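You operate a simulated robot arm through the tools that you are given. There is no shell and no other tool. Be economical: measure what you need, move in short steps, check, and stop when the job is done.

You are at the controls of a simulated robot arm. One attempt, no reset.

Task
Add a scoop of sugar to the cocoa jar and close it.
Fine: stand the open jar on the bamboo board; lay the sugar lid on the board while you scoop, then cover the tub again; brown scoop back where it lay; screw the purple lid on tight. Set down upright: cocoa jar.

It is judged by the outcome, as a careful person would: the job done as asked, and still so three seconds after it is handed in. It fails if anything else is knocked over, pushed out of place, dropped, spilled or broken. Lids that push on must go on centred and level and be pressed home; caps that screw on are set level and turned clockwise until they are tight.

Robot
A 6-joint arm with a two-finger parallel gripper, fixed in place. Base frame: the origin is at the foot of the arm, x ahead of it, y to its left, z up; the work surface is at about z = 90.4. Units: cm, degrees, N and s.
With the tool pointing down near the work surface it reaches from about 24 to 66 cm from the base axis. Its first joint turns from -66.0 to 66.0 degrees. Payload 2.9 kg.
The tool frame sits at the grasp point between the pads (the TCP): z along the fingers, y along the line on which they close. The tips reach 3 cm beyond it. The gripper opens to 11 cm. The fingers are 2 cm wide and 1 cm thick; the gripper's body (4.8 by 11.2 cm) begins 5.5 cm behind the TCP.
Orientation is that of the tool frame in the base frame, as a unit quaternion [x, y, z, w]. With the fingers straight down and closing along the base's y, the tool's x points along the base's -x, its y along +y and its z along -z.

Tools
- The arm moves only by the tool play_rows. Its argument "deltas" is a list that holds one entry, the list of rows, each a list of 7 numbers: the turn, a rotation vector about the tool's x, y, z in degrees, then the shift along the tool's x, y, z in cm, then the gripper command, from -1 (shut) to 1 (fully open), values between in proportion. In form: [[[ax, ay, az, tx, ty, tz, grip], ...]]. A call has 1 to 10 rows; each row shifts and turns the commanded pose from where the row before left it, along the tool's axes as they then stand. Each row takes 0.2 s and may step no farther than 5 cm and 8.6 degrees from the row before; otherwise, or with a gripper value out of range, the whole call is refused. A pose out of reach is approached as far as the arm can. The call stops where the force on the tool passes 70 N (or 10 N more than at its start, if that is more) or the arm is blocked; 0.2 s more then pass. Each finger travels about 10.8 cm/s and halts on what it meets, pressing with about 26 N; the grip force reading is that of the motor and also rises with nothing between the fingers. The clock runs only during rows and for 0.2 s after the last one: add rows that do not move to give the fingers time. The reply holds the time, the measured pose of the TCP, the force on the tool along the base axes, the opening and the grip force, in the units named above and with some noise, with the torque about the TCP (base axes, N m) and any sound that the robot's microphone picked up.
- Cameras (640 x 400 px; columns grow to the right, rows downward): "scene" is fixed at [8.35, 43.36, 140.18]; the picture's right is [-0.73, -0.69, 0.00], its down [-0.27, 0.29, -0.92] and it looks along [0.63, -0.67, -0.40] (base axes); focal length 285 px, centre (320, 200). "wrist" rides on the gripper at [7.3, 1.7, -10.3] in the tool frame; the picture's right is [-0.23, 0.97, 0.00], its down [-0.76, -0.18, -0.62] and it looks along [-0.61, -0.14, 0.78] (tool axes); focal length 222 px, centre (320, 200).
- get_image(camera): a new picture of that camera. It takes no simulated time.
- point_at(camera, pixels): for up to 12 pixels [column, row] of the newest picture of that camera ("zoom" is the newest enlarged one), the place [x, y, z] in the base frame of the surface seen there, good to about 0.2 cm. It takes no simulated time.
- inspect(camera, box): a new picture of the part [left, top, right, bottom] of that camera's present view, enlarged. It takes no simulated time.
- job_done(): hands the job in; it is judged then, once.

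Go step by step. Measure first, check grasps and placings, and put right what went wrong. The budget is 80 turns and 38 pictures, counting those below and the enlarged ones. Unless the task says otherwise, let go and move clear before handing in, and close with one line.

The tools are called after "Request:" by a JSON object that holds its "method" and its "body". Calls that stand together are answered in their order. play_rows: Moves the arm, as the interface text tells. Its arguments: {"type":"object","properties":{"deltas":{"type":"array","items":{"type":"array","items":{"type":"array","items":{"type":"number"}}}}},"required":["deltas"]} The other tools are called the same way: get_image (camera) takes a picture; point_at (camera, pixels) gives the place of the surface under pixels of a picture; inspect (camera, box) takes an enlarged picture of a part of a camera's view; job_done () hands the job in.

At the start:

```text
clock: 0.0
ee_pos: [28.81, -13.21, 134.52]
ee_rot: [0.0, 1.0, 0.0, 0.001]
ft_force: [0.2, -0.2, 1.4]
moment: [0.03, -0.01, 0.02]
opening: 11.02
finger_force: 0.0
```

scene: 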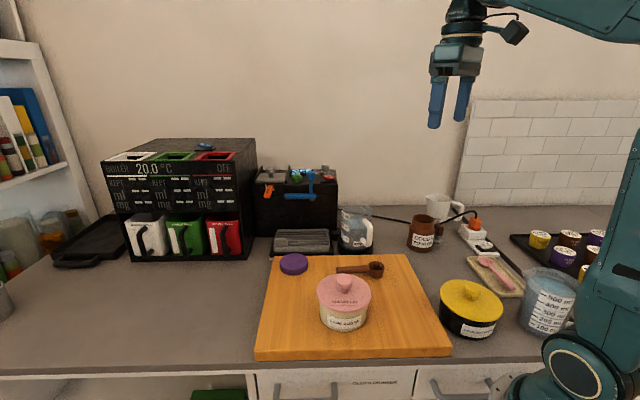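
wrist: 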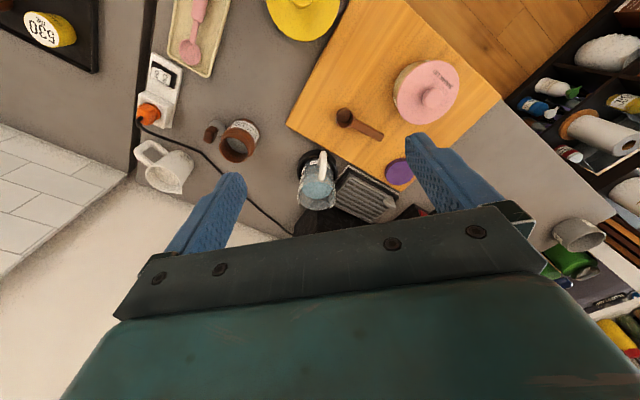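

The scene shows the pink sugar tub (343,300), brown scoop (360,268) and purple lid (293,263) on the board, and an open brown jar at (422,232). I'll zoom in to read and measure them.

Request:
{"method": "inspect", "body": {"camera": "scene", "box": [250, 190, 530, 365]}}

Request:
{"method": "inspect", "body": {"camera": "wrist", "box": [130, 0, 510, 237]}}

Request:
{"method": "point_at", "body": {"camera": "scene", "pixels": [[293, 258], [340, 269], [376, 268], [345, 282], [345, 303], [343, 324], [422, 222], [422, 245], [434, 222], [411, 222], [268, 345], [440, 345]]}}

Request:
{"method": "point_at", "body": {"camera": "wrist", "pixels": [[429, 97], [395, 92], [456, 78], [238, 145], [236, 153], [225, 148], [252, 136], [344, 117], [382, 134], [399, 171], [290, 122], [499, 97]]}}

```text
2.29 times, centred on (390, 278) of scene
```

zoom: 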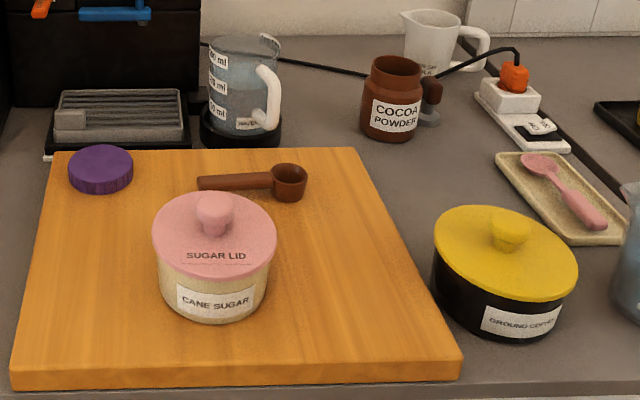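

```text
1.68 times, centred on (320, 118) of wrist
```

zoom: 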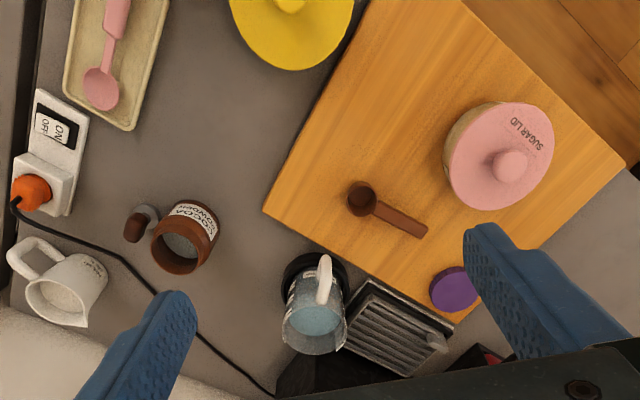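

```text
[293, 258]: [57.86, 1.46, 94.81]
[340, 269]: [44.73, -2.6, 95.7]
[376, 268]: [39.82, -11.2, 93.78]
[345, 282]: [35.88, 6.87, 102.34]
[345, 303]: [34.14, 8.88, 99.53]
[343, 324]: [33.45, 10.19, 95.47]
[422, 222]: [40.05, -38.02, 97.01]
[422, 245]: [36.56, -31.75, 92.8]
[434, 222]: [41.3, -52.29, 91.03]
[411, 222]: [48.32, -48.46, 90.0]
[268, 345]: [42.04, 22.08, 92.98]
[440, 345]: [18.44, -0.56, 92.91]
```

```text
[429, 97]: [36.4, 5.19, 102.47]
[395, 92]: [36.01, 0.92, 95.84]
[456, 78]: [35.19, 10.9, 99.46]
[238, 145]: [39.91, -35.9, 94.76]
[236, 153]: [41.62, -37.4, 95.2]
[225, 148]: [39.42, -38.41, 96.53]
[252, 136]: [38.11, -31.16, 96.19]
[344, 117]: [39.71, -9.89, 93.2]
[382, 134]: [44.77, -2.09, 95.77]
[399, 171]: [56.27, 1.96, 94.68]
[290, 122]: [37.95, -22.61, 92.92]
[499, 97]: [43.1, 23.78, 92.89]
```

I can read COCOA POWDER on the jar near (39,-35), and a tamper-like item stands beside it. I'll bring the wrist camera closer for exact measurements.

Request:
{"method": "play_rows", "body": {"deltas": [[[0, 0, 0, 0.8, -3.3, 2.8, 1], [0, 0, 0, 0.8, -3.3, 2.8, 1], [0, 0, 0, 0.8, -3.3, 2.8, 1], [0, 0, 0, 0.8, -3.3, 2.8, 1], [0, 0, 0, 0.8, -3.3, 2.8, 1], [0, 0, 0, 0, 0, 0, 1]]]}}

Request:
{"method": "get_image", "body": {"camera": "wrist"}}

```text
clock: 1.4
ee_pos: [24.84, -29.86, 120.49]
ee_rot: [0.001, 1.0, 0.0, 0.0]
ft_force: [-0.7, 0.3, 0.0]
moment: [0.0, 0.01, 0.03]
opening: 11.0
finger_force: 0.1
```

```text
33 pictures are left
```

wrist: 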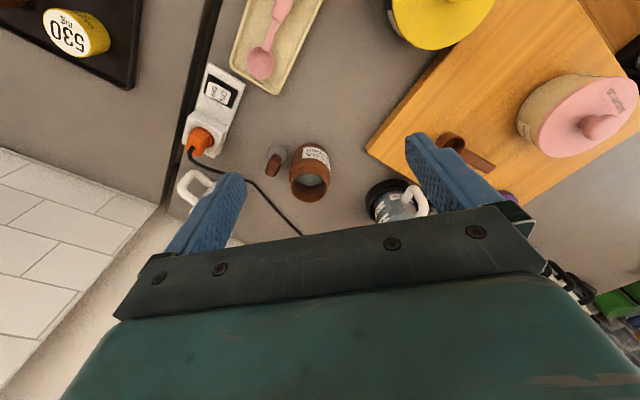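

The jar rim is around (310,182) and the tamper around (275,160). I'll measure both.

Request:
{"method": "inspect", "body": {"camera": "wrist", "box": [230, 115, 390, 215]}}

Request:
{"method": "point_at", "body": {"camera": "wrist", "pixels": [[291, 185], [329, 178], [310, 169], [309, 200], [310, 182], [308, 145], [327, 150], [273, 166], [280, 153], [268, 172], [310, 155], [322, 162]]}}

```text
4.00 times, centred on (310, 165) of wrist
```

zoom: 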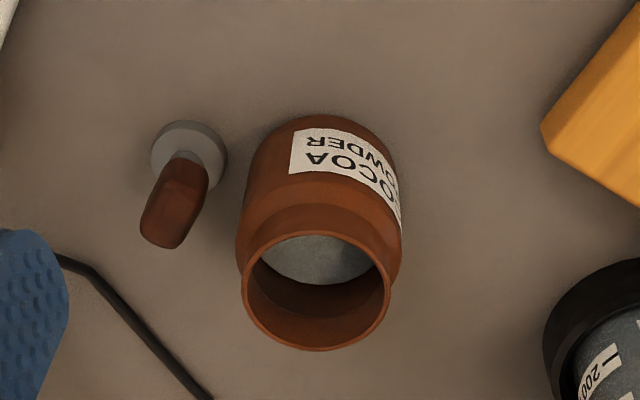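

```text
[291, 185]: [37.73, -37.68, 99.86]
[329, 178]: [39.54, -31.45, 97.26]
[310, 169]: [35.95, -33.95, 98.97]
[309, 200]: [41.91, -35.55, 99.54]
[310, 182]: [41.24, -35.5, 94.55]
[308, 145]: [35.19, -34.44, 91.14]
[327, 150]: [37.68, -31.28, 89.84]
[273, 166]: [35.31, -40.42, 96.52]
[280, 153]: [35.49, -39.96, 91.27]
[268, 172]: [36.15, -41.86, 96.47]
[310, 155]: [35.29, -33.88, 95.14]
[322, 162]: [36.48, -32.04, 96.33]
```

Request:
{"method": "point_at", "body": {"camera": "zoom", "pixels": [[244, 285], [388, 285], [316, 233], [315, 348], [266, 246], [366, 246], [318, 258], [318, 300], [245, 200], [395, 180], [190, 150], [165, 238]]}}

```text
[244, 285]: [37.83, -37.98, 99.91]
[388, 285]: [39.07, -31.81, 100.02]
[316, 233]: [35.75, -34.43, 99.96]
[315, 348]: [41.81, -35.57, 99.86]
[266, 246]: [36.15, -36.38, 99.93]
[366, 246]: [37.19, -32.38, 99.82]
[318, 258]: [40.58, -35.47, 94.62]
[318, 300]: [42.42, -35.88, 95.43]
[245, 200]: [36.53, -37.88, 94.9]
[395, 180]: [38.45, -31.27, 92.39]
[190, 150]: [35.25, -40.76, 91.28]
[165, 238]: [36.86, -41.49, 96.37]
```

The jar axis is about (38.7,-35.0), with its rim at z≈99.95. The tamper at (35.6,-40.7) is close by, so I'll turn the fingers to close across the line from jar to tamper.

Request:
{"method": "play_rows", "body": {"deltas": [[[0, 0, 0, -4.62, -1.71, 0, 1], [0, 0, 0, -4.62, -1.71, 0, 1], [0, 0, 0, -4.62, -1.71, 0, 1], [0, 0, -8.5, 0, 0, 1, 1], [0, 0, -8.5, 0, 0, 1, 1], [0, 0, -8.5, 0, 0, 1, 1], [0, 0, -8.5, 0, 0, 1, 1], [0, 0, -8.5, 0, 0, 1, 1], [0, 0, -8.5, 0, 0, 1, 1], [0, 0, -8.5, 0, 0, 1, 1]]]}}

Request:
{"method": "get_image", "body": {"camera": "wrist"}}

Request:
{"method": "point_at", "body": {"camera": "scene", "pixels": [[263, 262], [405, 255], [450, 352], [257, 355], [300, 230], [300, 250], [355, 240], [335, 185], [470, 287], [303, 265], [283, 265], [293, 272]]}}

```text
clock: 3.6
ee_pos: [38.77, -34.88, 113.57]
ee_rot: [-0.498, 0.867, -0.001, 0.001]
ft_force: [-0.2, -0.1, 0.2]
moment: [-0.04, -0.01, 0.01]
opening: 11.01
finger_force: 0.1
```

```text
31 pictures are left
```

wrist: 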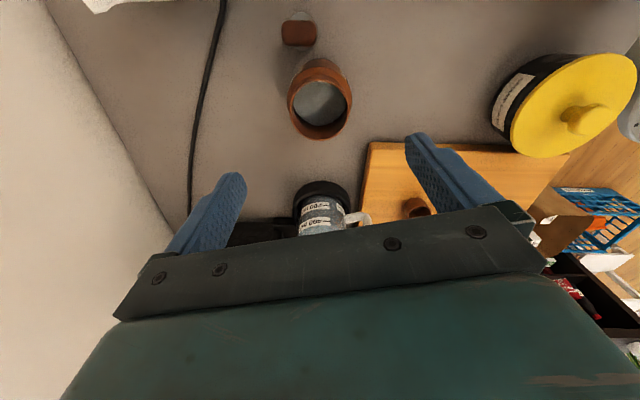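

```text
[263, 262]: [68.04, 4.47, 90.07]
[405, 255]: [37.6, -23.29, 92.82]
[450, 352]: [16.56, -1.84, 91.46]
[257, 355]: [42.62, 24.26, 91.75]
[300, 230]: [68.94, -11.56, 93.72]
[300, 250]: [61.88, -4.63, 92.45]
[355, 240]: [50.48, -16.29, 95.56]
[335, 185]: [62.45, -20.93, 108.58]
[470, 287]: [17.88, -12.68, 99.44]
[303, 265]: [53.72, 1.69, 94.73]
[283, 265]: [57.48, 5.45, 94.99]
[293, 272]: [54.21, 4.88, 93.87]
```

The tool is centred over the jar (38.77,-34.88) with its closing line clear of the tamper. I'll descend to z≈95.6 and grip.

Request:
{"method": "play_rows", "body": {"deltas": [[[0, 0, 0, 0, 0, 4.5, 1], [0, 0, 0, 0, 0, 4.5, 1], [0, 0, 0, 0, 0, 4.5, 1], [0, 0, 0, 0, 0, 4.4, 1], [0, 0, 0, 0, 0, 0, 1], [0, 0, 0, 0, 0, 0, 0], [0, 0, 0, 0, 0, 0, 0.0], [0, 0, 0, 0, 0, 0, 0.3], [0, 0, 0, 0, 0, 0, 0]]]}}

```text
clock: 5.6
ee_pos: [38.77, -34.89, 95.71]
ee_rot: [-0.496, 0.868, -0.001, 0.002]
ft_force: [-0.4, 0.4, 0.4]
moment: [-0.03, -0.01, 0.01]
opening: 7.4
finger_force: 26.5
```

The opening halted at 7.40 with the grip force up, so the jar is held. I'll lift it straight up.

Request:
{"method": "play_rows", "body": {"deltas": [[[0, 0, 0, 0, 0, -1.5, 0.1], [0, 0, 0, 0, 0, -3, 0.1], [0, 0, 0, 0, 0, -4, 0.1], [0, 0, 0, 0, 0, -4, 0.1], [0, 0, 0, 0, 0, -4, 0.1], [0, 0, 0, 0, 0, -1.5, 0.1]]]}}

Request:
{"method": "play_rows", "body": {"deltas": [[[0, 0, 0, -2.2, 0.75, 0, 0.1], [0, 0, 0, -4.62, 1.59, 0, 0.1], [0, 0, 0, -4.62, 1.59, 0, 0.1], [0, 0, 0, -4.62, 1.59, 0, 0.1], [0, 0, 0, -4.62, 1.59, 0, 0.1], [0, 0, 0, -4.62, 1.59, 0, 0.1], [0, 0, 0, -4.62, 1.59, 0, 0.1], [0, 0, 0, -4.62, 1.59, 0, 0.1], [0, 0, 0, -4.62, 1.59, 0, 0.1], [0, 0, 0, -4.62, 1.59, 0, 0.1]]]}}

Request:
{"method": "get_image", "body": {"camera": "scene"}}

```text
clock: 7.0
ee_pos: [38.69, -34.78, 113.81]
ee_rot: [-0.496, 0.868, 0.0, 0.001]
ft_force: [-0.7, -0.7, -2.7]
moment: [0.0, -0.01, -0.02]
opening: 7.4
finger_force: 25.9
```

```text
clock: 9.2
ee_pos: [47.97, 10.57, 113.82]
ee_rot: [-0.496, 0.868, -0.001, 0.001]
ft_force: [0.1, -0.4, -3.1]
moment: [-0.05, -0.02, -0.02]
opening: 7.4
finger_force: 26.2
```

```text
30 pictures are left
```

scene: 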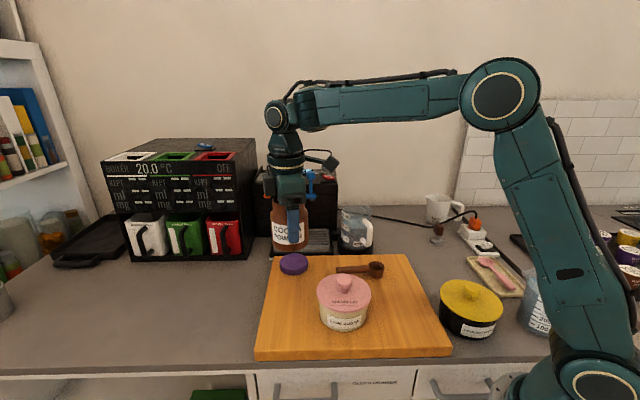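

The jar is hanging over its spot. The board top is at z 92.9, so it should touch down at TCP z≈98.2, and I'll lower it slowly at the end.

Request:
{"method": "play_rows", "body": {"deltas": [[[0, 0, 0, 0, 0, 4, 0.1], [0, 0, 0, 0, 0, 4, 0.1], [0, 0, 0, 0, 0, 4, 0.1], [0, 0, 0, 0, 0, 2, 0.1], [0, 0, 0, 0, 0, 0.8, 0.1], [0, 0, 0, 0, 0, 0.4, 0.1], [0, 0, 0, 0, 0, 0.2, 0.1], [0, 0, 0, 0, 0, 0.1, 0.1], [0, 0, 0, 0, 0, 0, 0.1]]]}}

```text
clock: 11.2
ee_pos: [48.18, 10.52, 98.55]
ee_rot: [-0.497, 0.868, -0.001, 0.004]
ft_force: [-3.5, 4.2, 25.0]
moment: [0.42, 0.54, -0.22]
opening: 7.38
finger_force: 25.8
```

It has touched down: Fz is 25 N at z 98.55. I'll ease the pressure, let go and rise.

Request:
{"method": "play_rows", "body": {"deltas": [[[0, 0, 0, 0, 0, -0.2, 0.1], [0, 0, 0, 0, 0, 0, 0.1], [0, 0, 0, 0, 0, 0, 0.6], [0, 0, 0, 0, 0, 0, 1], [0, 0, 0, 0, 0, 0, 1], [0, 0, 0, 0, 0, -3, 1], [0, 0, 0, 0, 0, -5, 1], [0, 0, 0, 0, 0, -5, 1]]]}}

Request:
{"method": "inspect", "body": {"camera": "scene", "box": [250, 190, 450, 365]}}

```text
clock: 13.0
ee_pos: [48.13, 10.36, 111.3]
ee_rot: [-0.495, 0.869, -0.001, 0.001]
ft_force: [-0.1, 0.0, 0.2]
moment: [-0.02, -0.02, 0.01]
opening: 10.98
finger_force: 0.2
```

```text
2.29 times, centred on (350, 278) of scene
```

zoom: 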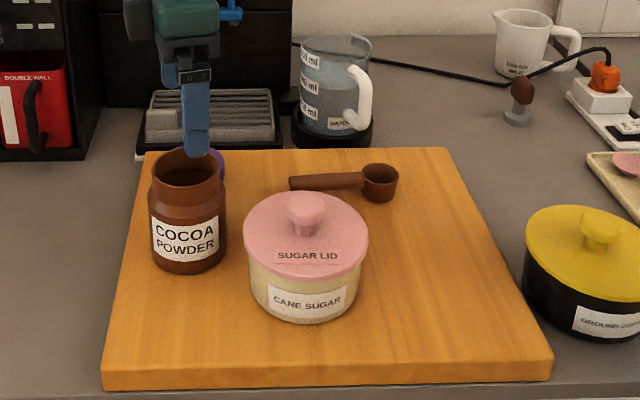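

The jar stands upright and nothing else has moved. Next I'll back off to a viewing pose to measure the tub, scoop and purple lid from the wrist.

Request:
{"method": "play_rows", "body": {"deltas": [[[0, 0, 0, 3.45, 2.43, -1.2, 1], [0, 0, 0, 3.45, 2.43, -1.1, 1], [0, 0, 0, 3.45, 2.43, -1.1, 1], [0, 0, 0, 3.45, 2.43, -1.1, 1], [0, 0, 0, 3.45, 2.43, -1.1, 1], [0, 0, 0, 3.45, 2.43, -1.1, 1], [0, 0, 8.5, 0, 0, 0, 1], [0, 0, 8.5, 0, 0, 0, 1], [0, 0, 8.5, 0, 0, 0, 1], [0, 0, 8.5, 0, 0, 0, 1]]]}}

Request:
{"method": "play_rows", "body": {"deltas": [[[0, 0, 8.5, 0, 0, 0, 1], [0, 0, 8.5, 0, 0, 0, 1], [0, 0, 8.5, 0, 0, 0, 1], [0, 0, 0, 0, 0, 0, 1]]]}}

Request:
{"method": "get_image", "body": {"camera": "wrist"}}

```text
clock: 15.2
ee_pos: [24.91, 0.12, 118.09]
ee_rot: [-0.22, 0.976, -0.001, 0.001]
ft_force: [-0.1, -0.2, -1.2]
moment: [-0.01, -0.01, -0.01]
opening: 10.99
finger_force: 0.1
```

```text
clock: 16.2
ee_pos: [24.99, 0.19, 118.12]
ee_rot: [0.001, 1.0, 0.0, 0.0]
ft_force: [-0.3, -0.2, 0.1]
moment: [0.0, 0.02, -0.01]
opening: 11.02
finger_force: 0.0
```

```text
28 pictures are left
```

wrist: 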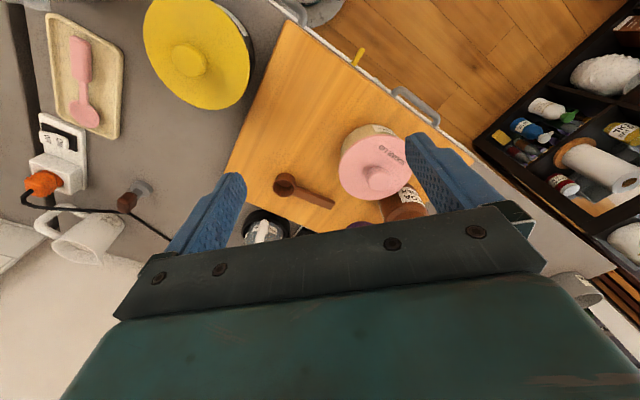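

The tub knob is near (382,180) and the scoop near (300,190). I'll zoom in for accurate points.

Request:
{"method": "inspect", "body": {"camera": "wrist", "box": [250, 110, 440, 229]}}

```text
3.36 times, centred on (345, 170) of wrist
```

zoom: 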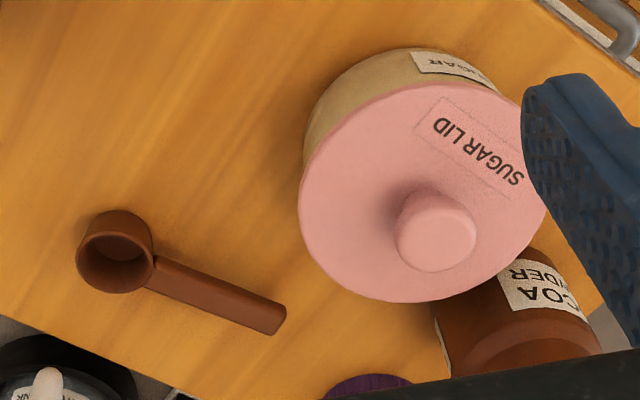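

Request:
{"method": "point_at", "body": {"camera": "zoom", "pixels": [[436, 235], [400, 235], [472, 240], [436, 266], [302, 220], [432, 92], [430, 297], [535, 195], [83, 262], [151, 258], [115, 290], [118, 247]]}}

Request:
{"method": "point_at", "body": {"camera": "zoom", "pixels": [[165, 263], [276, 316], [275, 330], [160, 288], [165, 275], [268, 322], [370, 60], [312, 130], [98, 215], [300, 320], [410, 205], [245, 312]]}}

```text
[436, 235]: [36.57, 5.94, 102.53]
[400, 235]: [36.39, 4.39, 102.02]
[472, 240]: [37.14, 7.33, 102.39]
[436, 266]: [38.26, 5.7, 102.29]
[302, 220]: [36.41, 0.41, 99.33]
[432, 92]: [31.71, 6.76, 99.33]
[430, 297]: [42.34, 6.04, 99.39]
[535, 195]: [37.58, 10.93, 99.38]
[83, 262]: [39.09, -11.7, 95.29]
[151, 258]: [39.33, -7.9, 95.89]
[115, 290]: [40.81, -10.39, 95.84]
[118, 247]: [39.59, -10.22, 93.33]
```

```text
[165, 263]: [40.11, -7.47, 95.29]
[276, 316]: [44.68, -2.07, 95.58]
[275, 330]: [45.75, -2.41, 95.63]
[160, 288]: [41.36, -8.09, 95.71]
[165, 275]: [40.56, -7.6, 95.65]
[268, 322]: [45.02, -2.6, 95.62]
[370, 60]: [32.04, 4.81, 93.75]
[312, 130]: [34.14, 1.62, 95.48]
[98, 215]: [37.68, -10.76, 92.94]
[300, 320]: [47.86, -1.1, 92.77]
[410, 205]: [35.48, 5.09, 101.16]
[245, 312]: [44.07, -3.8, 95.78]
```

The lid knob is centred near (36.85,5.8) with its top at z 102.5 and the lid face at 99.35. The scoop cup is at (39.4,-9.8), with its handle pointing along (0.67,0.75). Next I'll grip the knob with the tips just above the lid.

Request:
{"method": "play_rows", "body": {"deltas": [[[0, 0, 0, -3.95, 1.87, 0, 0.3], [0, 0, 0, -3.95, 1.87, 0, 0.3], [0, 0, 0, -3.95, 1.87, 0, 0.3], [0, 0, 0, 0, 0, 5, 0.3], [0, 0, 0, 0, 0, 5, 0.3], [0, 0, 0, 0, 0, 3.8, 0.3], [0, 0, 0, 0, 0, 1.4, 0.3], [0, 0, 0, 0, 0, 0, -0.8], [0, 0, 0, 0, 0, 0, -0.8], [0, 0, 0, 0, 0, 0, -0.8]]]}}

```text
clock: 18.4
ee_pos: [36.73, 5.71, 103.02]
ee_rot: [0.0, 1.0, 0.0, 0.001]
ft_force: [0.3, 0.8, -0.2]
moment: [-0.01, 0.03, -0.01]
opening: 3.19
finger_force: 26.2
```

The knob is gripped at an opening of 3.19. I'll ease the lid up.

Request:
{"method": "play_rows", "body": {"deltas": [[[0, 0, 0, 0, 0, -0.3, -0.8], [0, 0, 0, 0, 0, -0.4, -0.8], [0, 0, 0, 0, 0, -0.6, -0.8], [0, 0, 0, 0, 0, -1.2, -0.8], [0, 0, 0, 0, 0, -2.5, -0.8], [0, 0, 0, 0, 0, -3, -0.8], [0, 0, 0, 0, 0, 0, -0.8]]]}}

Request:
{"method": "get_image", "body": {"camera": "scene"}}

```text
clock: 20.0
ee_pos: [36.85, 5.7, 110.96]
ee_rot: [-0.001, 1.0, 0.001, 0.001]
ft_force: [0.2, 0.2, -0.8]
moment: [0.03, 0.02, -0.04]
opening: 3.19
finger_force: 25.9
```

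```text
26 pictures are left
```

scene: 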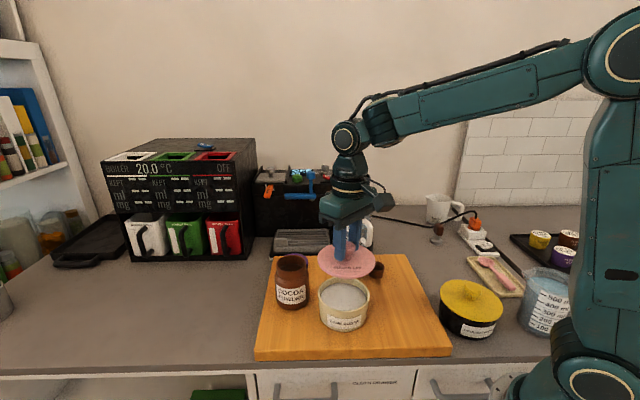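

The lid is off and I can see sugar at (343,292). I'll carry the lid to a free patch of board near (27.3,-3.5) and measure the tub.

Request:
{"method": "play_rows", "body": {"deltas": [[[0, 0, 0, 3.17, -3.07, 0, -0.8], [0, 0, 0, 3.17, -3.07, 0, -0.8], [0, 0, 0, 3.17, -3.07, 0, -0.8], [0, 0, 0, 0, 0, 4, -0.8], [0, 0, 0, 0, 0, 4, -0.8], [0, 0, 0, 0, 0, 3, -0.8], [0, 0, 0, 0, 0, 1.2, -0.8], [0, 0, 0, 0, 0, 0.3, -0.8]]]}}

Request:
{"method": "inspect", "body": {"camera": "scene", "box": [250, 230, 450, 365]}}

```text
clock: 21.8
ee_pos: [27.4, -3.54, 98.44]
ee_rot: [-0.001, 1.0, 0.0, 0.002]
ft_force: [0.4, 0.2, -0.7]
moment: [0.0, 0.01, 0.04]
opening: 3.19
finger_force: 25.9
```

```text
2.96 times, centred on (350, 298) of scene
```

zoom: 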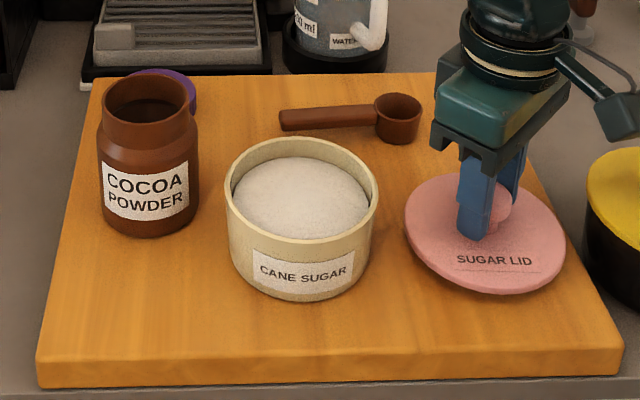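

The lid is now just above the board and not yet touching. The tub holds plenty of sugar, so I'll lower in small steps and measure it.

Request:
{"method": "point_at", "body": {"camera": "zoom", "pixels": [[303, 195], [260, 205], [345, 205], [300, 236], [300, 165], [228, 190], [377, 190], [302, 140], [302, 240], [400, 96], [330, 170], [281, 118]]}}

Request:
{"method": "play_rows", "body": {"deltas": [[[0, 0, 0, 0, 0, 0.3, -0.8], [0, 0, 0, 0, 0, 0.2, -0.8], [0, 0, 0, 0, 0, 0.2, -0.8], [0, 0, 0, 0, 0, 0, -0.8]]]}}

```text
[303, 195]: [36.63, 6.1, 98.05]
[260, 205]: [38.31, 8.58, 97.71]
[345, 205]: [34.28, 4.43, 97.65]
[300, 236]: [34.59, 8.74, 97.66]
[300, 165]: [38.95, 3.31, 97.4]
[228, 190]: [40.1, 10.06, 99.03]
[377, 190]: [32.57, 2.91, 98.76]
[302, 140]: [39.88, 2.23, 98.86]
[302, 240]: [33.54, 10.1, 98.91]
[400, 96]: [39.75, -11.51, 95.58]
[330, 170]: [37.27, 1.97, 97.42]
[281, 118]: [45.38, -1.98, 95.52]
```

```text
clock: 22.7
ee_pos: [27.5, -3.45, 98.08]
ee_rot: [0.0, 1.0, 0.0, 0.004]
ft_force: [-3.7, 0.5, 14.4]
moment: [-0.03, 0.02, 0.03]
opening: 3.17
finger_force: 26.0
stopped in row 4: the force on the tool passed its limit at 73 N (the readings are from after the stop); the commanded pose is now the measured one
```

The lid is down flat on the board (force contact at z 98.08). I'll release it, rise and turn toward the scoop for a closer look.

Request:
{"method": "play_rows", "body": {"deltas": [[[0, 0, 0, 0, 0, 0, 0.1], [0, 0, 0, 0, 0, 0, 0.1], [0, 0, 0, 0, 0, -3, 0.1], [0, 0, 0, 0, 0, -4.5, 0.1], [0, 0, 0, 0, 0, -4, 0], [0, 0, 0, -2.5, -3.5, 0, 0], [0, 0, 0, -2.5, -3.5, 0, 0], [0, 0, 0, -2.5, -3.5, 0, 0], [0, 0, -8.1, 0, 0, 0, 0], [0, 0, -8.1, 0, 0, 0, 0]]]}}

Request:
{"method": "play_rows", "body": {"deltas": [[[0, 0, -8.1, 0, 0, 0, 0], [0, 0, -8.1, 0, 0, 0, 0], [0, 0, -8.1, 0, 0, 0, 0], [0, 0, -8.1, 0, 0, 0, 0], [0, 0, 0, 0, 0, 0, 0]]]}}

Request:
{"method": "get_image", "body": {"camera": "wrist"}}

```text
clock: 24.9
ee_pos: [34.94, -14.03, 109.65]
ee_rot: [-0.143, 0.99, -0.002, 0.004]
ft_force: [-0.1, -0.3, 0.1]
moment: [0.0, 0.02, 0.02]
opening: 5.49
finger_force: 0.1
```

```text
clock: 26.1
ee_pos: [34.93, -14.06, 109.58]
ee_rot: [-0.413, 0.911, -0.002, 0.004]
ft_force: [-0.7, -0.3, -0.2]
moment: [0.0, 0.04, 0.0]
opening: 5.52
finger_force: 0.0
```

```text
24 pictures are left
```

wrist: 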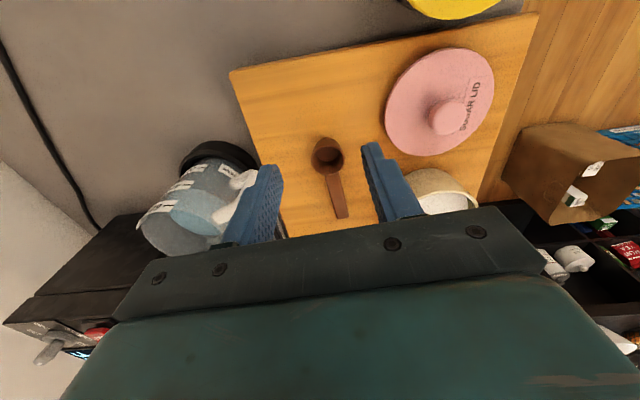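

The scoop is in clear view at (330,175). I'll zoom in and take its axis points, and also re-check the sugar lid's position.

Request:
{"method": "inspect", "body": {"camera": "wrist", "box": [270, 120, 410, 225]}}

Request:
{"method": "point_at", "body": {"camera": "zoom", "pixels": [[181, 150], [196, 165], [212, 80]]}}

Request:
{"method": "point_at", "body": {"camera": "wrist", "pixels": [[446, 117], [400, 105], [493, 105], [445, 156], [311, 158], [343, 157], [327, 172], [328, 137], [341, 217], [331, 182], [335, 194], [338, 208]]}}

```text
3.81 times, centred on (340, 172) of wrist
```

zoom: 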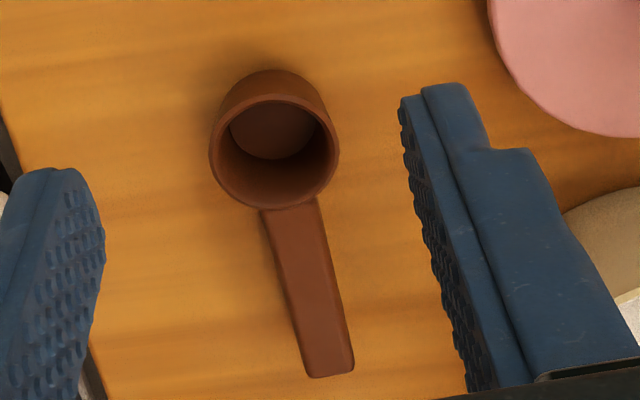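

```text
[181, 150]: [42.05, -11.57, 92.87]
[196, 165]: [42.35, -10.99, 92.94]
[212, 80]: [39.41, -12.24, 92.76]
```

```text
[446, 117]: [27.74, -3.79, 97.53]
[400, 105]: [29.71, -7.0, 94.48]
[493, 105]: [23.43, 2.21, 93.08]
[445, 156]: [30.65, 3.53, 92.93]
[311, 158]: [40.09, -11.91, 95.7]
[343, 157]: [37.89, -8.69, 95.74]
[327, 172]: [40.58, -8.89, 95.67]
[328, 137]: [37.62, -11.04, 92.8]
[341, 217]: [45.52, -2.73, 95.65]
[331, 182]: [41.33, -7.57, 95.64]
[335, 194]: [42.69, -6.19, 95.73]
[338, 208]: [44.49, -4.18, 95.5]
```

Request:
{"method": "point_at", "body": {"camera": "zoom", "pixels": [[212, 148], [336, 148], [273, 98], [273, 203], [291, 212], [306, 280], [330, 365], [312, 377], [352, 370], [262, 213], [317, 203], [307, 355]]}}

```text
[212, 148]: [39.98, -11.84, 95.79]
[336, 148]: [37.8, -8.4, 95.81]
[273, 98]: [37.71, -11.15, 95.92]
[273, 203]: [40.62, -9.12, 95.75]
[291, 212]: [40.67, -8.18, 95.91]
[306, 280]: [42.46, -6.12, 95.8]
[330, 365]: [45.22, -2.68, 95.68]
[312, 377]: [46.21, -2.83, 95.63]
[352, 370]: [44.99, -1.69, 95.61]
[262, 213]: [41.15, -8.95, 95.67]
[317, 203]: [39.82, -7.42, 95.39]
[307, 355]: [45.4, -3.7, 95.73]
```

The scoop cup is at (39.0,-10.1) and its handle end at (45.6,-2.26), so the handle runs at 50°. I'll line up, go down to the handle at (44.2,-3.95) and grip.

Request:
{"method": "play_rows", "body": {"deltas": [[[-0.4, 0.33, -1.2, 0, 0, 0, 0], [0, 0, 0, -4.57, -0.2, 0, 0], [0, 0, 0, -4.57, -0.2, 0, 0], [0, 0, 0, -4.57, -0.2, 0, 0], [0, 0, 0, 0, 0, 4.5, 0], [0, 0, 0, 0, 0, 4.5, 0], [0, 0, 0, 0, 0, 3, 0], [0, 0, 0, 0, 0, 1.0, 0], [0, 0, 0, 0, 0, 0, 0]]]}}

```text
clock: 28.1
ee_pos: [44.23, -4.01, 96.4]
ee_rot: [-0.42, 0.907, 0.0, 0.0]
ft_force: [0.3, 0.5, 0.2]
moment: [0.01, 0.01, 0.01]
opening: 5.52
finger_force: 0.1
```

The tool is aligned at (44.23,-4.01,96.4), just clear of the board, so I'll close on the handle.

Request:
{"method": "play_rows", "body": {"deltas": [[[0, 0, 0, 0, 0, 0, -0.5], [0, 0, 0, 0, 0, 0, -1], [0, 0, 0, 0, 0, 0, -1], [0, 0, 0, 0, 0, -0.5, -1], [0, 0, 0, 0, 0, -2, -1], [0, 0, 0, 0, 0, -4, -1], [0, 0, 0, 0, 0, -4, -1], [0, 0, 0, 0, 0, 0, -1]]]}}

Request:
{"method": "inspect", "body": {"camera": "scene", "box": [250, 190, 450, 325]}}

```text
clock: 29.9
ee_pos: [44.14, -3.89, 106.89]
ee_rot: [-0.421, 0.907, -0.001, 0.0]
ft_force: [0.6, 0.2, -1.5]
moment: [0.01, -0.03, -0.02]
opening: 1.91
finger_force: 25.8
```

```text
2.96 times, centred on (350, 258) of scene
```

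zoom: 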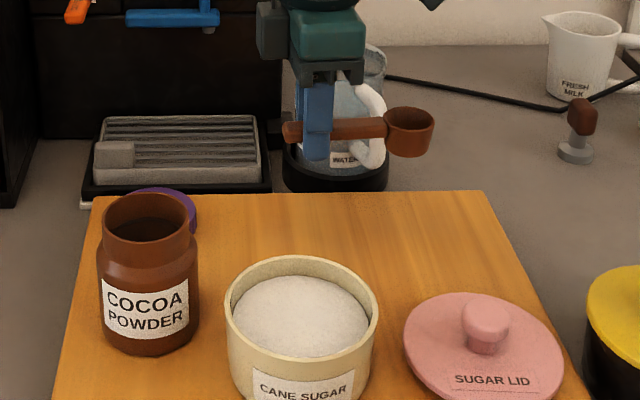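

The scoop is held level at an opening of 1.91. I'll measure where its cup sits relative to the tool.

Request:
{"method": "point_at", "body": {"camera": "zoom", "pixels": [[387, 122], [433, 120], [410, 108], [410, 152], [360, 125], [290, 128], [408, 133], [228, 300], [377, 300], [302, 258], [302, 350], [150, 193]]}}

```text
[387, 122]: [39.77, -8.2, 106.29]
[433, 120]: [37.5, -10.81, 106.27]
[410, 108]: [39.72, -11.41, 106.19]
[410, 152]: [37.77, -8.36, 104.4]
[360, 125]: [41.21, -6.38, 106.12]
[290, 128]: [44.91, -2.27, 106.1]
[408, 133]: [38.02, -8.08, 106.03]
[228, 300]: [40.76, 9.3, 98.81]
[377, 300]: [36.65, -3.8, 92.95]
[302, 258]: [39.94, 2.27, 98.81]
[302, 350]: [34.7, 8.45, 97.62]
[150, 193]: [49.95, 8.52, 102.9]
```

The cup sits 8.05 cm along tool x from the TCP, and its rim is about 0.65 cm beyond the TCP. I'll raise it and swing the scoop round so the handle points to about -25°, away from the jar, before tilting.

Request:
{"method": "play_rows", "body": {"deltas": [[[0, 0, 0, 0, 0, -4.5, -1], [0, 0, 8.35, 0, 0, 0, -1], [0, 0, 8.35, 0, 0, 0, -1], [0, 0, 8.35, 0, 0, 0, -1], [0, 0, 8.35, 0, 0, 0, -1], [0, 0, 8.35, 0, 0, 0, -1], [0, 0, 8.35, 0, 0, 0, -1], [0, 0, 8.35, 0, 0, 0, -1], [0, 0, 8.35, 0, 0, 0, -1], [0, 0, 8.35, 0, 0, 0, -1]]]}}

Request:
{"method": "play_rows", "body": {"deltas": [[[0, -7.8, 0, 0, 0, 0, -1], [0, -7.8, 0, 0, 0, 0, -1], [0, -7.8, 0, 0, 0, 0, -1], [0, -7.8, 0, 0, 0, 0, -1], [0, -7.8, 0, 0, 0, 0, -1], [0, -7.8, 0, 0, 0, 0, -1], [0, -7.8, 0, 0, 0, 0, -1], [0, -7.8, 0, 0, 0, 0, -1], [0, -7.6, 0, 0, 0, 0, -1], [0, 0, 0, 0, 0, 0, -1]]]}}

Request:
{"method": "get_image", "body": {"camera": "scene"}}

```text
clock: 32.1
ee_pos: [44.15, -3.91, 111.44]
ee_rot: [0.221, 0.975, -0.001, -0.001]
ft_force: [0.0, -0.2, -1.2]
moment: [-0.01, -0.01, 0.0]
opening: 1.88
finger_force: 26.4
```

```text
clock: 34.3
ee_pos: [44.2, -3.87, 111.54]
ee_rot: [0.179, 0.799, -0.127, 0.56]
ft_force: [-0.1, 0.0, -0.6]
moment: [-0.02, 0.01, -0.02]
opening: 1.93
finger_force: 25.9
```

```text
21 pictures are left
```

scene: 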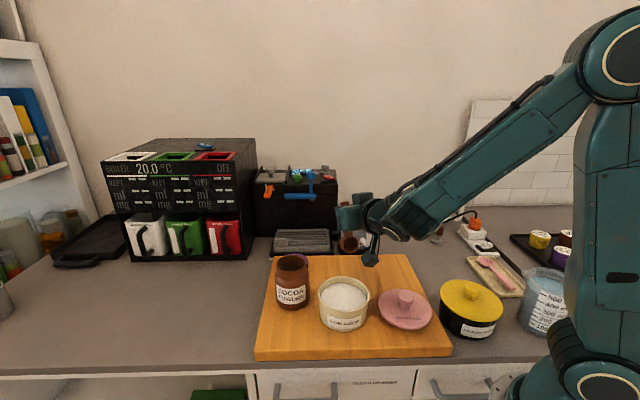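

The 70° tilt is reachable, with the tool at (44.2,-3.9,111.5). I'll bring the tilted cup over the sugar and check it before digging.

Request:
{"method": "play_rows", "body": {"deltas": [[[0, 0, 0, 0.971, 1.903, -2.67, -1], [0, 0, 0, 0.971, 1.903, -2.67, -1], [0, 0, 0, 0.971, 1.903, -2.67, -1], [0, 0, 0, 2.115, 0, 0.77, -1], [0, 0, 0, 0, 0, 0, -1]]]}}

Request:
{"method": "inspect", "body": {"camera": "scene", "box": [250, 200, 450, 335]}}

```text
clock: 35.5
ee_pos: [38.99, 4.85, 109.12]
ee_rot: [0.179, 0.8, -0.125, 0.559]
ft_force: [-0.2, 1.0, -0.4]
moment: [0.03, 0.0, -0.02]
opening: 1.89
finger_force: 25.7
```

```text
2.96 times, centred on (350, 268) of scene
```

zoom: 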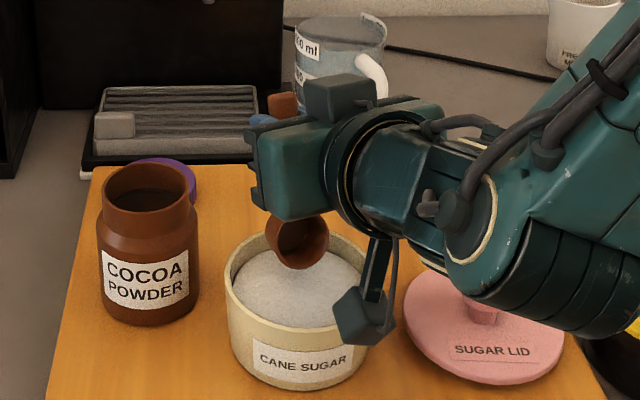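

The cup hangs over the sugar with its mouth toward the robot. Before digging, I'll check how far the wrist housing and camera pod are above the sugar lid.

Request:
{"method": "point_at", "body": {"camera": "zoom", "pixels": [[490, 290], [530, 318], [580, 330], [365, 340], [345, 310], [460, 250], [480, 315], [302, 240], [298, 265], [420, 260], [302, 290], [300, 330]]}}

```text
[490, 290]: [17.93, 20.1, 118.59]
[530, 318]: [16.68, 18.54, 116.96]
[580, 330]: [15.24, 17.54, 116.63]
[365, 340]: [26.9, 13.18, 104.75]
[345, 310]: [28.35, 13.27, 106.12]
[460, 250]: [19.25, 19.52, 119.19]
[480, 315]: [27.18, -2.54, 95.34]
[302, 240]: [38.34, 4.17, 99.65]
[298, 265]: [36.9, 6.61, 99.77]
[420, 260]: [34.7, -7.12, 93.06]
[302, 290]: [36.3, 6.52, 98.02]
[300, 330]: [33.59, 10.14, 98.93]
```

Clearances are ample: the forearm is at z≥116 and the pod at z 104.7. I'll dig in and sweep while the cup rolls back toward level.

Request:
{"method": "play_rows", "body": {"deltas": [[[0, 0, 0, 1.457, 0, 0.53, -1], [0, 0, 0, 1.457, 0, 0.53, -1], [0, 7.5, 0, 0.244, 0, 0.735, -1], [0, 7.5, 0, 0.2235, 0, 0.805, -1], [0, 7.5, 0, 0.263, 0, 0.8455, -1], [0, 7.5, 0, 0.283, 0, 0.876, -1], [0, 7.5, 0, 0.24, 0, 0.843, -1], [0, 7.5, 0, 0.156, 0, 0.7065, -1]]]}}

```text
clock: 37.3
ee_pos: [41.56, 3.59, 102.21]
ee_rot: [0.214, 0.953, -0.047, 0.211]
ft_force: [1.0, 0.3, -1.9]
moment: [0.0, -0.01, -0.03]
opening: 1.89
finger_force: 25.8
```

The tool followed the path with little resistance, at u≈5.56 and z 102.2. Now I'll level the cup and lift out.

Request:
{"method": "play_rows", "body": {"deltas": [[[0, 7.5, 0, -0.31, 0, 0.3, -1], [0, 7.5, 0, -0.3195, 0, 0.1, -1], [0, 8, 0, -0.235, 0, -0.15, -1], [0, 2, 0, -0.05, 0, -1.5, -1], [0, 0, 0, 0, 0, -2, -1], [0, 0, 0, 0, 0, -3, -1], [0, 0, 0, 0, 0, 0, -1]]]}}

Request:
{"method": "inspect", "body": {"camera": "scene", "box": [250, 200, 450, 335]}}

```text
clock: 38.9
ee_pos: [42.24, 3.25, 108.75]
ee_rot: [0.219, 0.976, 0.0, 0.0]
ft_force: [-0.4, -0.2, 0.1]
moment: [-0.02, -0.06, 0.01]
opening: 1.93
finger_force: 26.2
```

```text
2.96 times, centred on (350, 268) of scene
```

zoom: 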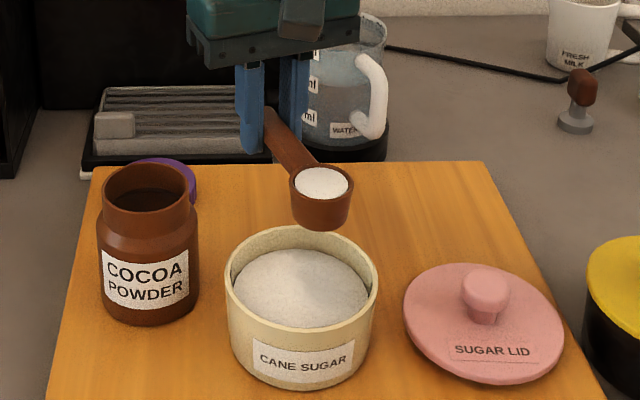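

The scoop came out full and level. I'll measure the jar mouth from this picture.

Request:
{"method": "point_at", "body": {"camera": "zoom", "pixels": [[105, 190], [196, 188], [150, 166], [150, 213], [120, 172], [182, 172], [322, 184], [322, 168], [322, 200], [120, 208], [180, 208], [296, 184]]}}

```text
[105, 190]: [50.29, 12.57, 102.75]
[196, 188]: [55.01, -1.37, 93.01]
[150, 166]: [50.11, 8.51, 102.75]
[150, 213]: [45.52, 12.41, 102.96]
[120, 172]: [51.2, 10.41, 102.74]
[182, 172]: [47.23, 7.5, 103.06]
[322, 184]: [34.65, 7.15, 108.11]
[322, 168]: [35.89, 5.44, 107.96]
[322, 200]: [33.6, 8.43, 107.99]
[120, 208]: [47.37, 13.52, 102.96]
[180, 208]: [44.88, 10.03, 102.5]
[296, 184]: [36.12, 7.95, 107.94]
```

Request:
{"method": "point_at", "body": {"camera": "scene", "pixels": [[252, 240], [250, 170], [215, 240], [265, 210], [280, 210], [320, 200], [270, 180], [290, 235], [280, 250], [330, 250], [320, 175], [258, 155]]}}

```text
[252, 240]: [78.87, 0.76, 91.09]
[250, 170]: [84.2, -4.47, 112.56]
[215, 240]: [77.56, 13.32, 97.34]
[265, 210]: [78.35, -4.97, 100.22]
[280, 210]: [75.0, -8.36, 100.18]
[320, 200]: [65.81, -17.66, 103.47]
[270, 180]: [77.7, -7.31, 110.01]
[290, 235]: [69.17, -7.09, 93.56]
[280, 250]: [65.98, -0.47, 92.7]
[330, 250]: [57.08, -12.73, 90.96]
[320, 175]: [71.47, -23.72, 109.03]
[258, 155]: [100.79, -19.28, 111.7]
```

The nearest tall things are at x≥66, so there is room behind the jar. I'll carry the full scoop level and slowly until its lip is over the jar mouth.

Request:
{"method": "play_rows", "body": {"deltas": [[[0, 0, 0, -0.64, 0.45, 0, -1], [0, 0, 0, -1.28, 0.9, 0, -1], [0, 0, 0, -1.59, 1.12, 0, -1], [0, 0, 0, -1.59, 1.12, 0, -1], [0, 0, 0, -1.59, 1.12, 0, -1], [0, 0, 0, -1.59, 1.12, 0, -1], [0, 0, 0, -1.59, 1.12, 0, -1], [0, 0, 0, -1.59, 1.12, 0, -1], [0, 0, 0, -0.8, 0.57, 0, -1], [0, 0, 0, -0.45, 0.34, 0, -1]]]}}

Request:
{"method": "inspect", "body": {"camera": "scene", "box": [230, 190, 430, 325]}}

```text
clock: 41.1
ee_pos: [57.59, 6.05, 108.73]
ee_rot: [0.219, 0.976, 0.0, 0.0]
ft_force: [0.0, 1.1, -0.1]
moment: [-0.02, -0.02, -0.01]
opening: 1.9
finger_force: 25.4
```

```text
2.96 times, centred on (330, 258) of scene
```

zoom: 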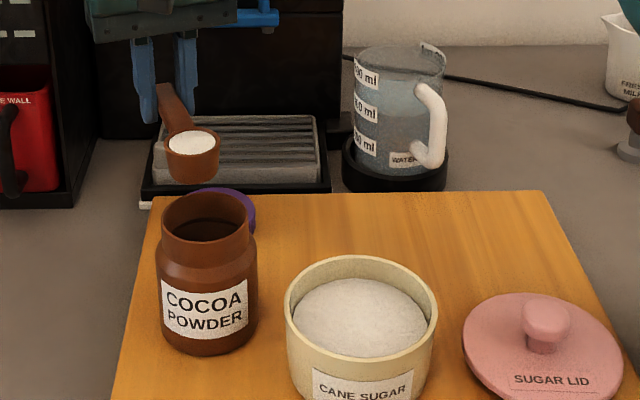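

The scoop is still full and near the jar. I'll confirm where its rim is relative to the mouth.

Request:
{"method": "point_at", "body": {"camera": "zoom", "pixels": [[168, 145], [218, 145], [193, 132], [193, 156], [193, 145], [160, 225], [252, 225], [206, 198], [206, 241], [176, 205], [240, 205], [193, 182]]}}

```text
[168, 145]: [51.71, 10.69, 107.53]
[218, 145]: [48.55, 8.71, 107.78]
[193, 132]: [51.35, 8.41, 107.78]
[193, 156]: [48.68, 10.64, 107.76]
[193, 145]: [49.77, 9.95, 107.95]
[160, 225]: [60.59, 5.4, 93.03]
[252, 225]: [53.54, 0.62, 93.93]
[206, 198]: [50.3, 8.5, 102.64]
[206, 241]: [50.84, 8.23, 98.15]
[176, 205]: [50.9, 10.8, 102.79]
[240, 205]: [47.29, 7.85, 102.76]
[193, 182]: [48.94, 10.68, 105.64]
```

The cup lip is 0.3 cm past the jar axis, about 5 cm above the mouth and in line. I'll tilt around the lip so the sugar falls straight in.

Request:
{"method": "play_rows", "body": {"deltas": [[[0, -8, 0, 0.21, 0, -1.0, -1], [0, -8, 0, 0.265, 0, -1.005, -1], [0, -8, 0, 0.32, 0, -1.017, -1], [0, -8, 0, 0.373, 0, -1.035, -1], [0, -8, 0, 0.421, 0, -1.0615, -1], [0, -8, 0, 0.371, 0, -1.208, -1], [0, -8, 0, 0.3956, 0, -1.233, -1], [0, -8, 0, 0.4154, 0, -1.2614, -1], [0, -8, 0, 0.4355, 0, -1.292, -1], [0, -8, 0, 0.448, 0, -1.323, -1]]]}}

Request:
{"method": "inspect", "body": {"camera": "scene", "box": [230, 190, 430, 325]}}

```text
clock: 43.3
ee_pos: [49.54, 9.84, 114.77]
ee_rot: [0.167, 0.747, -0.141, 0.628]
ft_force: [1.3, 1.1, -1.1]
moment: [0.0, 0.04, 0.0]
opening: 1.92
finger_force: 26.0
```

```text
2.96 times, centred on (330, 258) of scene
```

zoom: 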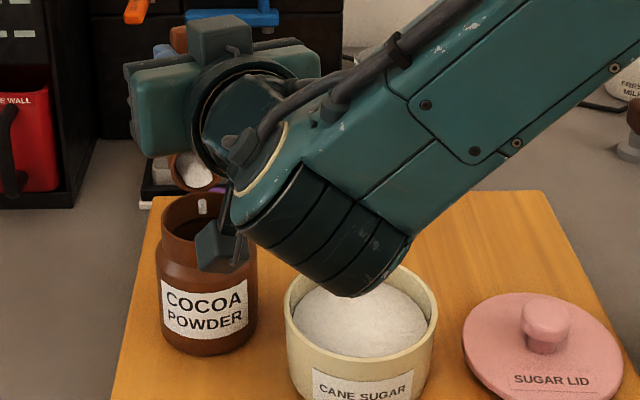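

Sugar is streaming into the mouth at (203,205 zoom). I'll tip further and hold.

Request:
{"method": "play_rows", "body": {"deltas": [[[0, -8, 0, 0.2094, 0, -1.401, -1], [0, -8, 0, 0.211, 0, -1.4, -1], [0, -8, 0, 0.21, 0, -1.4, -1], [0, -8, 0, 0.209, 0, -1.4, -1], [0, 0, 0, 0, 0, 0, -1], [0, 0, 0, 0, 0, 0, -1], [0, 0, 0, 0, 0, 0, -1], [0, 0, 0, 0, 0, 0, -1]]]}}

Request:
{"method": "inspect", "body": {"camera": "scene", "box": [230, 190, 430, 325]}}

```text
clock: 45.1
ee_pos: [56.65, 9.06, 124.5]
ee_rot: [0.119, 0.556, -0.177, 0.804]
ft_force: [-0.5, 0.1, -0.7]
moment: [0.0, 0.04, 0.0]
opening: 1.89
finger_force: 25.5
out of reach, approached as far as the arm can: row 2, 3, 4
```

```text
2.96 times, centred on (330, 258) of scene
```

zoom: 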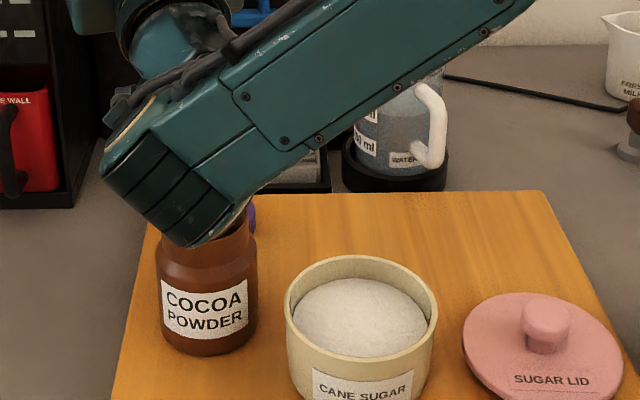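

The last rows went out of reach, so the arm ended at (56.7,9.1,124.5) with the cup fully tipped. No spill shows on the visible board. I'll back out by untilting to a reachable pose a little higher up, then look.

Request:
{"method": "play_rows", "body": {"deltas": [[[0, 8, 0, -3.72, 0, 2.91, -1], [0, 8, 0, -0.012, 0, 1.415, -1], [0, 8, 0, -0.012, 0, 1.415, -1], [0, 8, 0, -0.012, 0, 1.415, -1], [0, 0, 0, 0, 0, 0, -1], [0, 0, 0, 0, 0, 0, -1]]]}}

Request:
{"method": "inspect", "body": {"camera": "scene", "box": [230, 190, 430, 325]}}

```text
clock: 46.5
ee_pos: [61.61, 6.71, 129.47]
ee_rot: [0.167, 0.748, -0.14, 0.627]
ft_force: [0.5, -0.1, 0.3]
moment: [0.02, 0.02, 0.0]
opening: 1.91
finger_force: 26.1
```

```text
2.96 times, centred on (330, 258) of scene
```

zoom: 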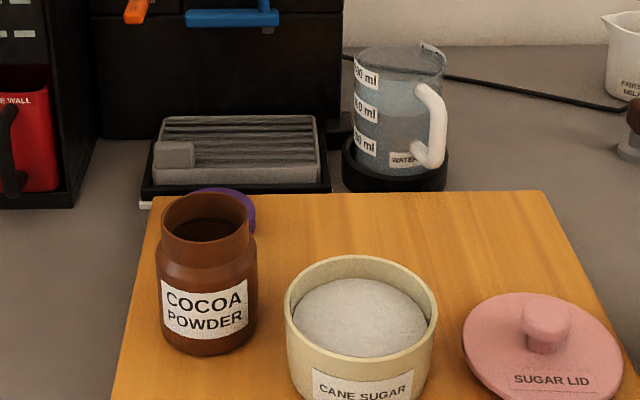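

The board is clean and the jar undisturbed. I'll level the scoop here, high up, then use the wrist view to check that the cup is empty and the area behind the jar is clear.

Request:
{"method": "play_rows", "body": {"deltas": [[[0, 8, 0, 0, 0, 0, -1], [0, 8, 0, 0, 0, 0, -1], [0, 8, 0, 0, 0, 0, -1], [0, 8, 0, 0, 0, 0, -1], [0, 8, 0, 0, 0, 0, -1], [0, 8, 0, 0, 0, 0, -1], [0, 8, 0, 0, 0, 0, -1], [0, 8, 0, 0, 0, 0, -1], [0, 8, 0, 0, 0, 0, -1], [0, 8, 0, 0, 0, 0, -1]]]}}

Request:
{"method": "play_rows", "body": {"deltas": [[[0, 0, 0, 4.5, 0, 0, -1], [0, 0, 0, 4.5, 0, 0, -1], [0, 0, 0, 4.5, 0, 0, -1], [0, 0, 0, 4.5, 0, 0, -1], [0, 0, 0, 0, 0, 4, -1], [0, 0, 0, 0, 0, 4, -1], [0, 0, 0, 0, 0, 0, -1]]]}}

Request:
{"method": "get_image", "body": {"camera": "wrist"}}

```text
clock: 48.7
ee_pos: [48.17, 19.6, 118.53]
ee_rot: [0.218, 0.975, -0.006, 0.033]
ft_force: [0.2, 0.0, -0.2]
moment: [-0.04, -0.02, 0.0]
opening: 1.9
finger_force: 26.0
out of reach, approached as far as the arm can: row 5, 6, 7, 8, 9, 10
```

```text
clock: 50.3
ee_pos: [37.25, 31.19, 118.68]
ee_rot: [0.219, 0.975, -0.009, 0.033]
ft_force: [0.3, -0.3, 0.4]
moment: [-0.04, -0.04, 0.0]
opening: 1.91
finger_force: 25.5
out of reach, approached as far as the arm can: row 1, 2, 3, 4, 5, 6
```

```text
14 pictures are left
```

wrist: 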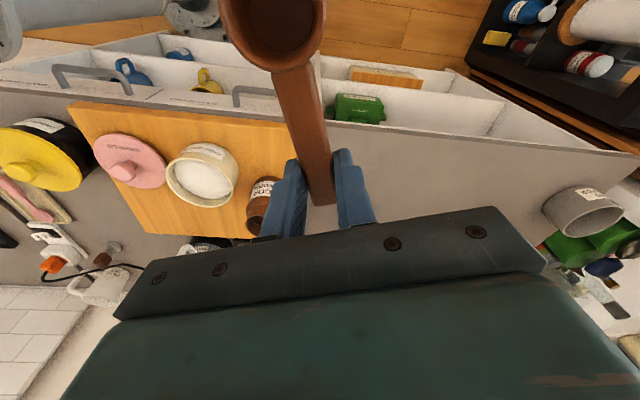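

The cup looks empty (280,30), but the arm was pushed aside to (37,31) by some joint limit. One scene picture will show its configuration.

Request:
{"method": "get_image", "body": {"camera": "scene"}}

```text
13 pictures are left
```

scene: 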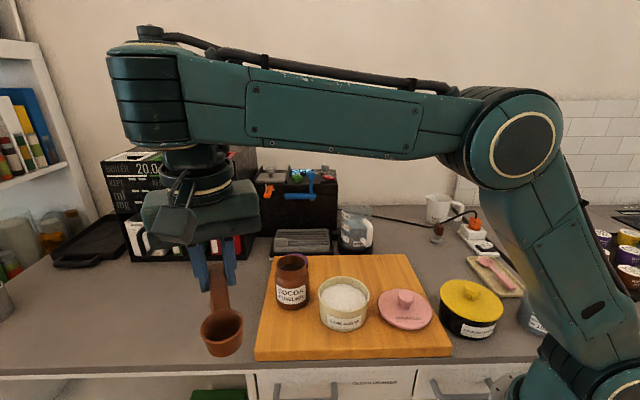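

The cup is empty and everything else is in place, but the wrist has folded into an awkward configuration. I'll probe with a small yaw in free space to see if it eases.

Request:
{"method": "play_rows", "body": {"deltas": [[[0, 0, 8, 0, 0, 0, -1], [0, 0, 8, 0, 0, 0, -1], [0, 0, 8, 0, 0, 0, -1], [0, 0, 0, 0, 0, 0, -1]]]}}

```text
clock: 51.3
ee_pos: [37.3, 31.33, 118.8]
ee_rot: [0.417, 0.908, -0.001, 0.034]
ft_force: [-0.4, -0.3, -0.9]
moment: [-0.03, -0.05, 0.02]
opening: 1.9
finger_force: 25.8
```

Yaw that way works with no refusal. Now I'll take out the remaining 3.9° tilt and try moving down and back toward the board.

Request:
{"method": "play_rows", "body": {"deltas": [[[1.54, 3.57, 0, 0, 0, 0, -1], [0, 0, 0, 0, 0, -2, -1], [0, 0, 0, 0, -4, 0, -1], [0, 0, 0, 0, -4, 0, -1], [0, 0, 0, 0, 0, 0, -1]]]}}

```text
clock: 52.5
ee_pos: [31.81, 26.53, 122.26]
ee_rot: [0.417, 0.909, -0.001, 0.0]
ft_force: [0.4, 0.0, -1.4]
moment: [-0.01, -0.02, -0.02]
opening: 1.92
finger_force: 26.2
out of reach, approached as far as the arm can: row 4
```

Most of that worked, and only the inward step was refused. I'll try carrying the scoop back over the board at this height, away from the tight inner radius.

Request:
{"method": "play_rows", "body": {"deltas": [[[0, 0, 0, -4.1, -1.04, 0, -1], [0, 0, 0, -4.1, -1.04, 0, -1], [0, 0, 0, -4.1, -1.04, 0, -1], [0, 0, 0, -4.1, -1.04, 0, -1], [0, 0, 0, -4.1, -1.04, 0, -1], [0, 0, 0, -4.1, -1.04, 0, -1], [0, 0, 0, -4.1, -1.04, 0, -1], [0, 0, 0, 0, 0, 0, -1]]]}}

```text
clock: 54.3
ee_pos: [45.04, 0.28, 122.47]
ee_rot: [0.417, 0.909, 0.001, -0.001]
ft_force: [0.9, 0.3, -1.1]
moment: [-0.04, -0.04, -0.01]
opening: 1.91
finger_force: 26.8
out of reach, approached as far as the arm can: row 1
```

I'm back over the board at (45.0,0.3,122.5) with no refusals. Now I'll yaw back toward the scoop's original direction (+50°).

Request:
{"method": "play_rows", "body": {"deltas": [[[0, 0, -8.3, 0, 0, 0, -1], [0, 0, -8.3, 0, 0, 0, -1], [0, 0, -8.3, 0, 0, 0, -1], [0, 0, -8.3, 0, 0, 0, -1], [0, 0, -8.3, 0, 0, 0, -1], [0, 0, -8.3, 0, 0, 0, -1], [0, 0, -8.3, 0, 0, 0, -1], [0, 0, -8.3, 0, 0, 0, -1], [0, 0, -8.3, 0, 0, 0, -1], [0, 0, -8.3, 0, 0, 0, -1]]]}}

Request:
{"method": "play_rows", "body": {"deltas": [[[0, 0, -8.3, 0, 0, 0, -1], [0, 0, -8.2, 0, 0, 0, -1], [0, 0, 0, 0, 0, 4, -1], [0, 0, 0, 0, 0, 4, -1], [0, 0, 0, 0, 0, 0, -1]]]}}

Request:
{"method": "get_image", "body": {"camera": "scene"}}

```text
clock: 56.5
ee_pos: [45.2, 0.23, 122.61]
ee_rot: [-0.291, 0.957, 0.001, 0.001]
ft_force: [0.7, 0.4, 0.4]
moment: [0.06, -0.03, 0.0]
opening: 1.91
finger_force: 25.6
```

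```text
clock: 57.7
ee_pos: [47.95, 0.2, 118.52]
ee_rot: [-0.424, 0.906, 0.001, -0.001]
ft_force: [0.0, -0.7, -1.0]
moment: [0.04, -0.03, 0.03]
opening: 1.89
finger_force: 26.1
out of reach, approached as far as the arm can: row 3, 4
```

```text
12 pictures are left
```

scene: 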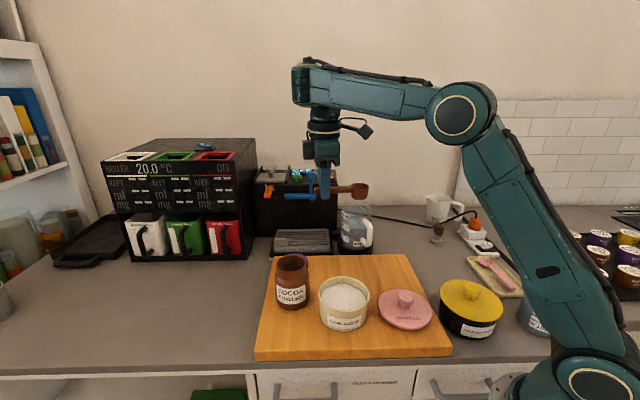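

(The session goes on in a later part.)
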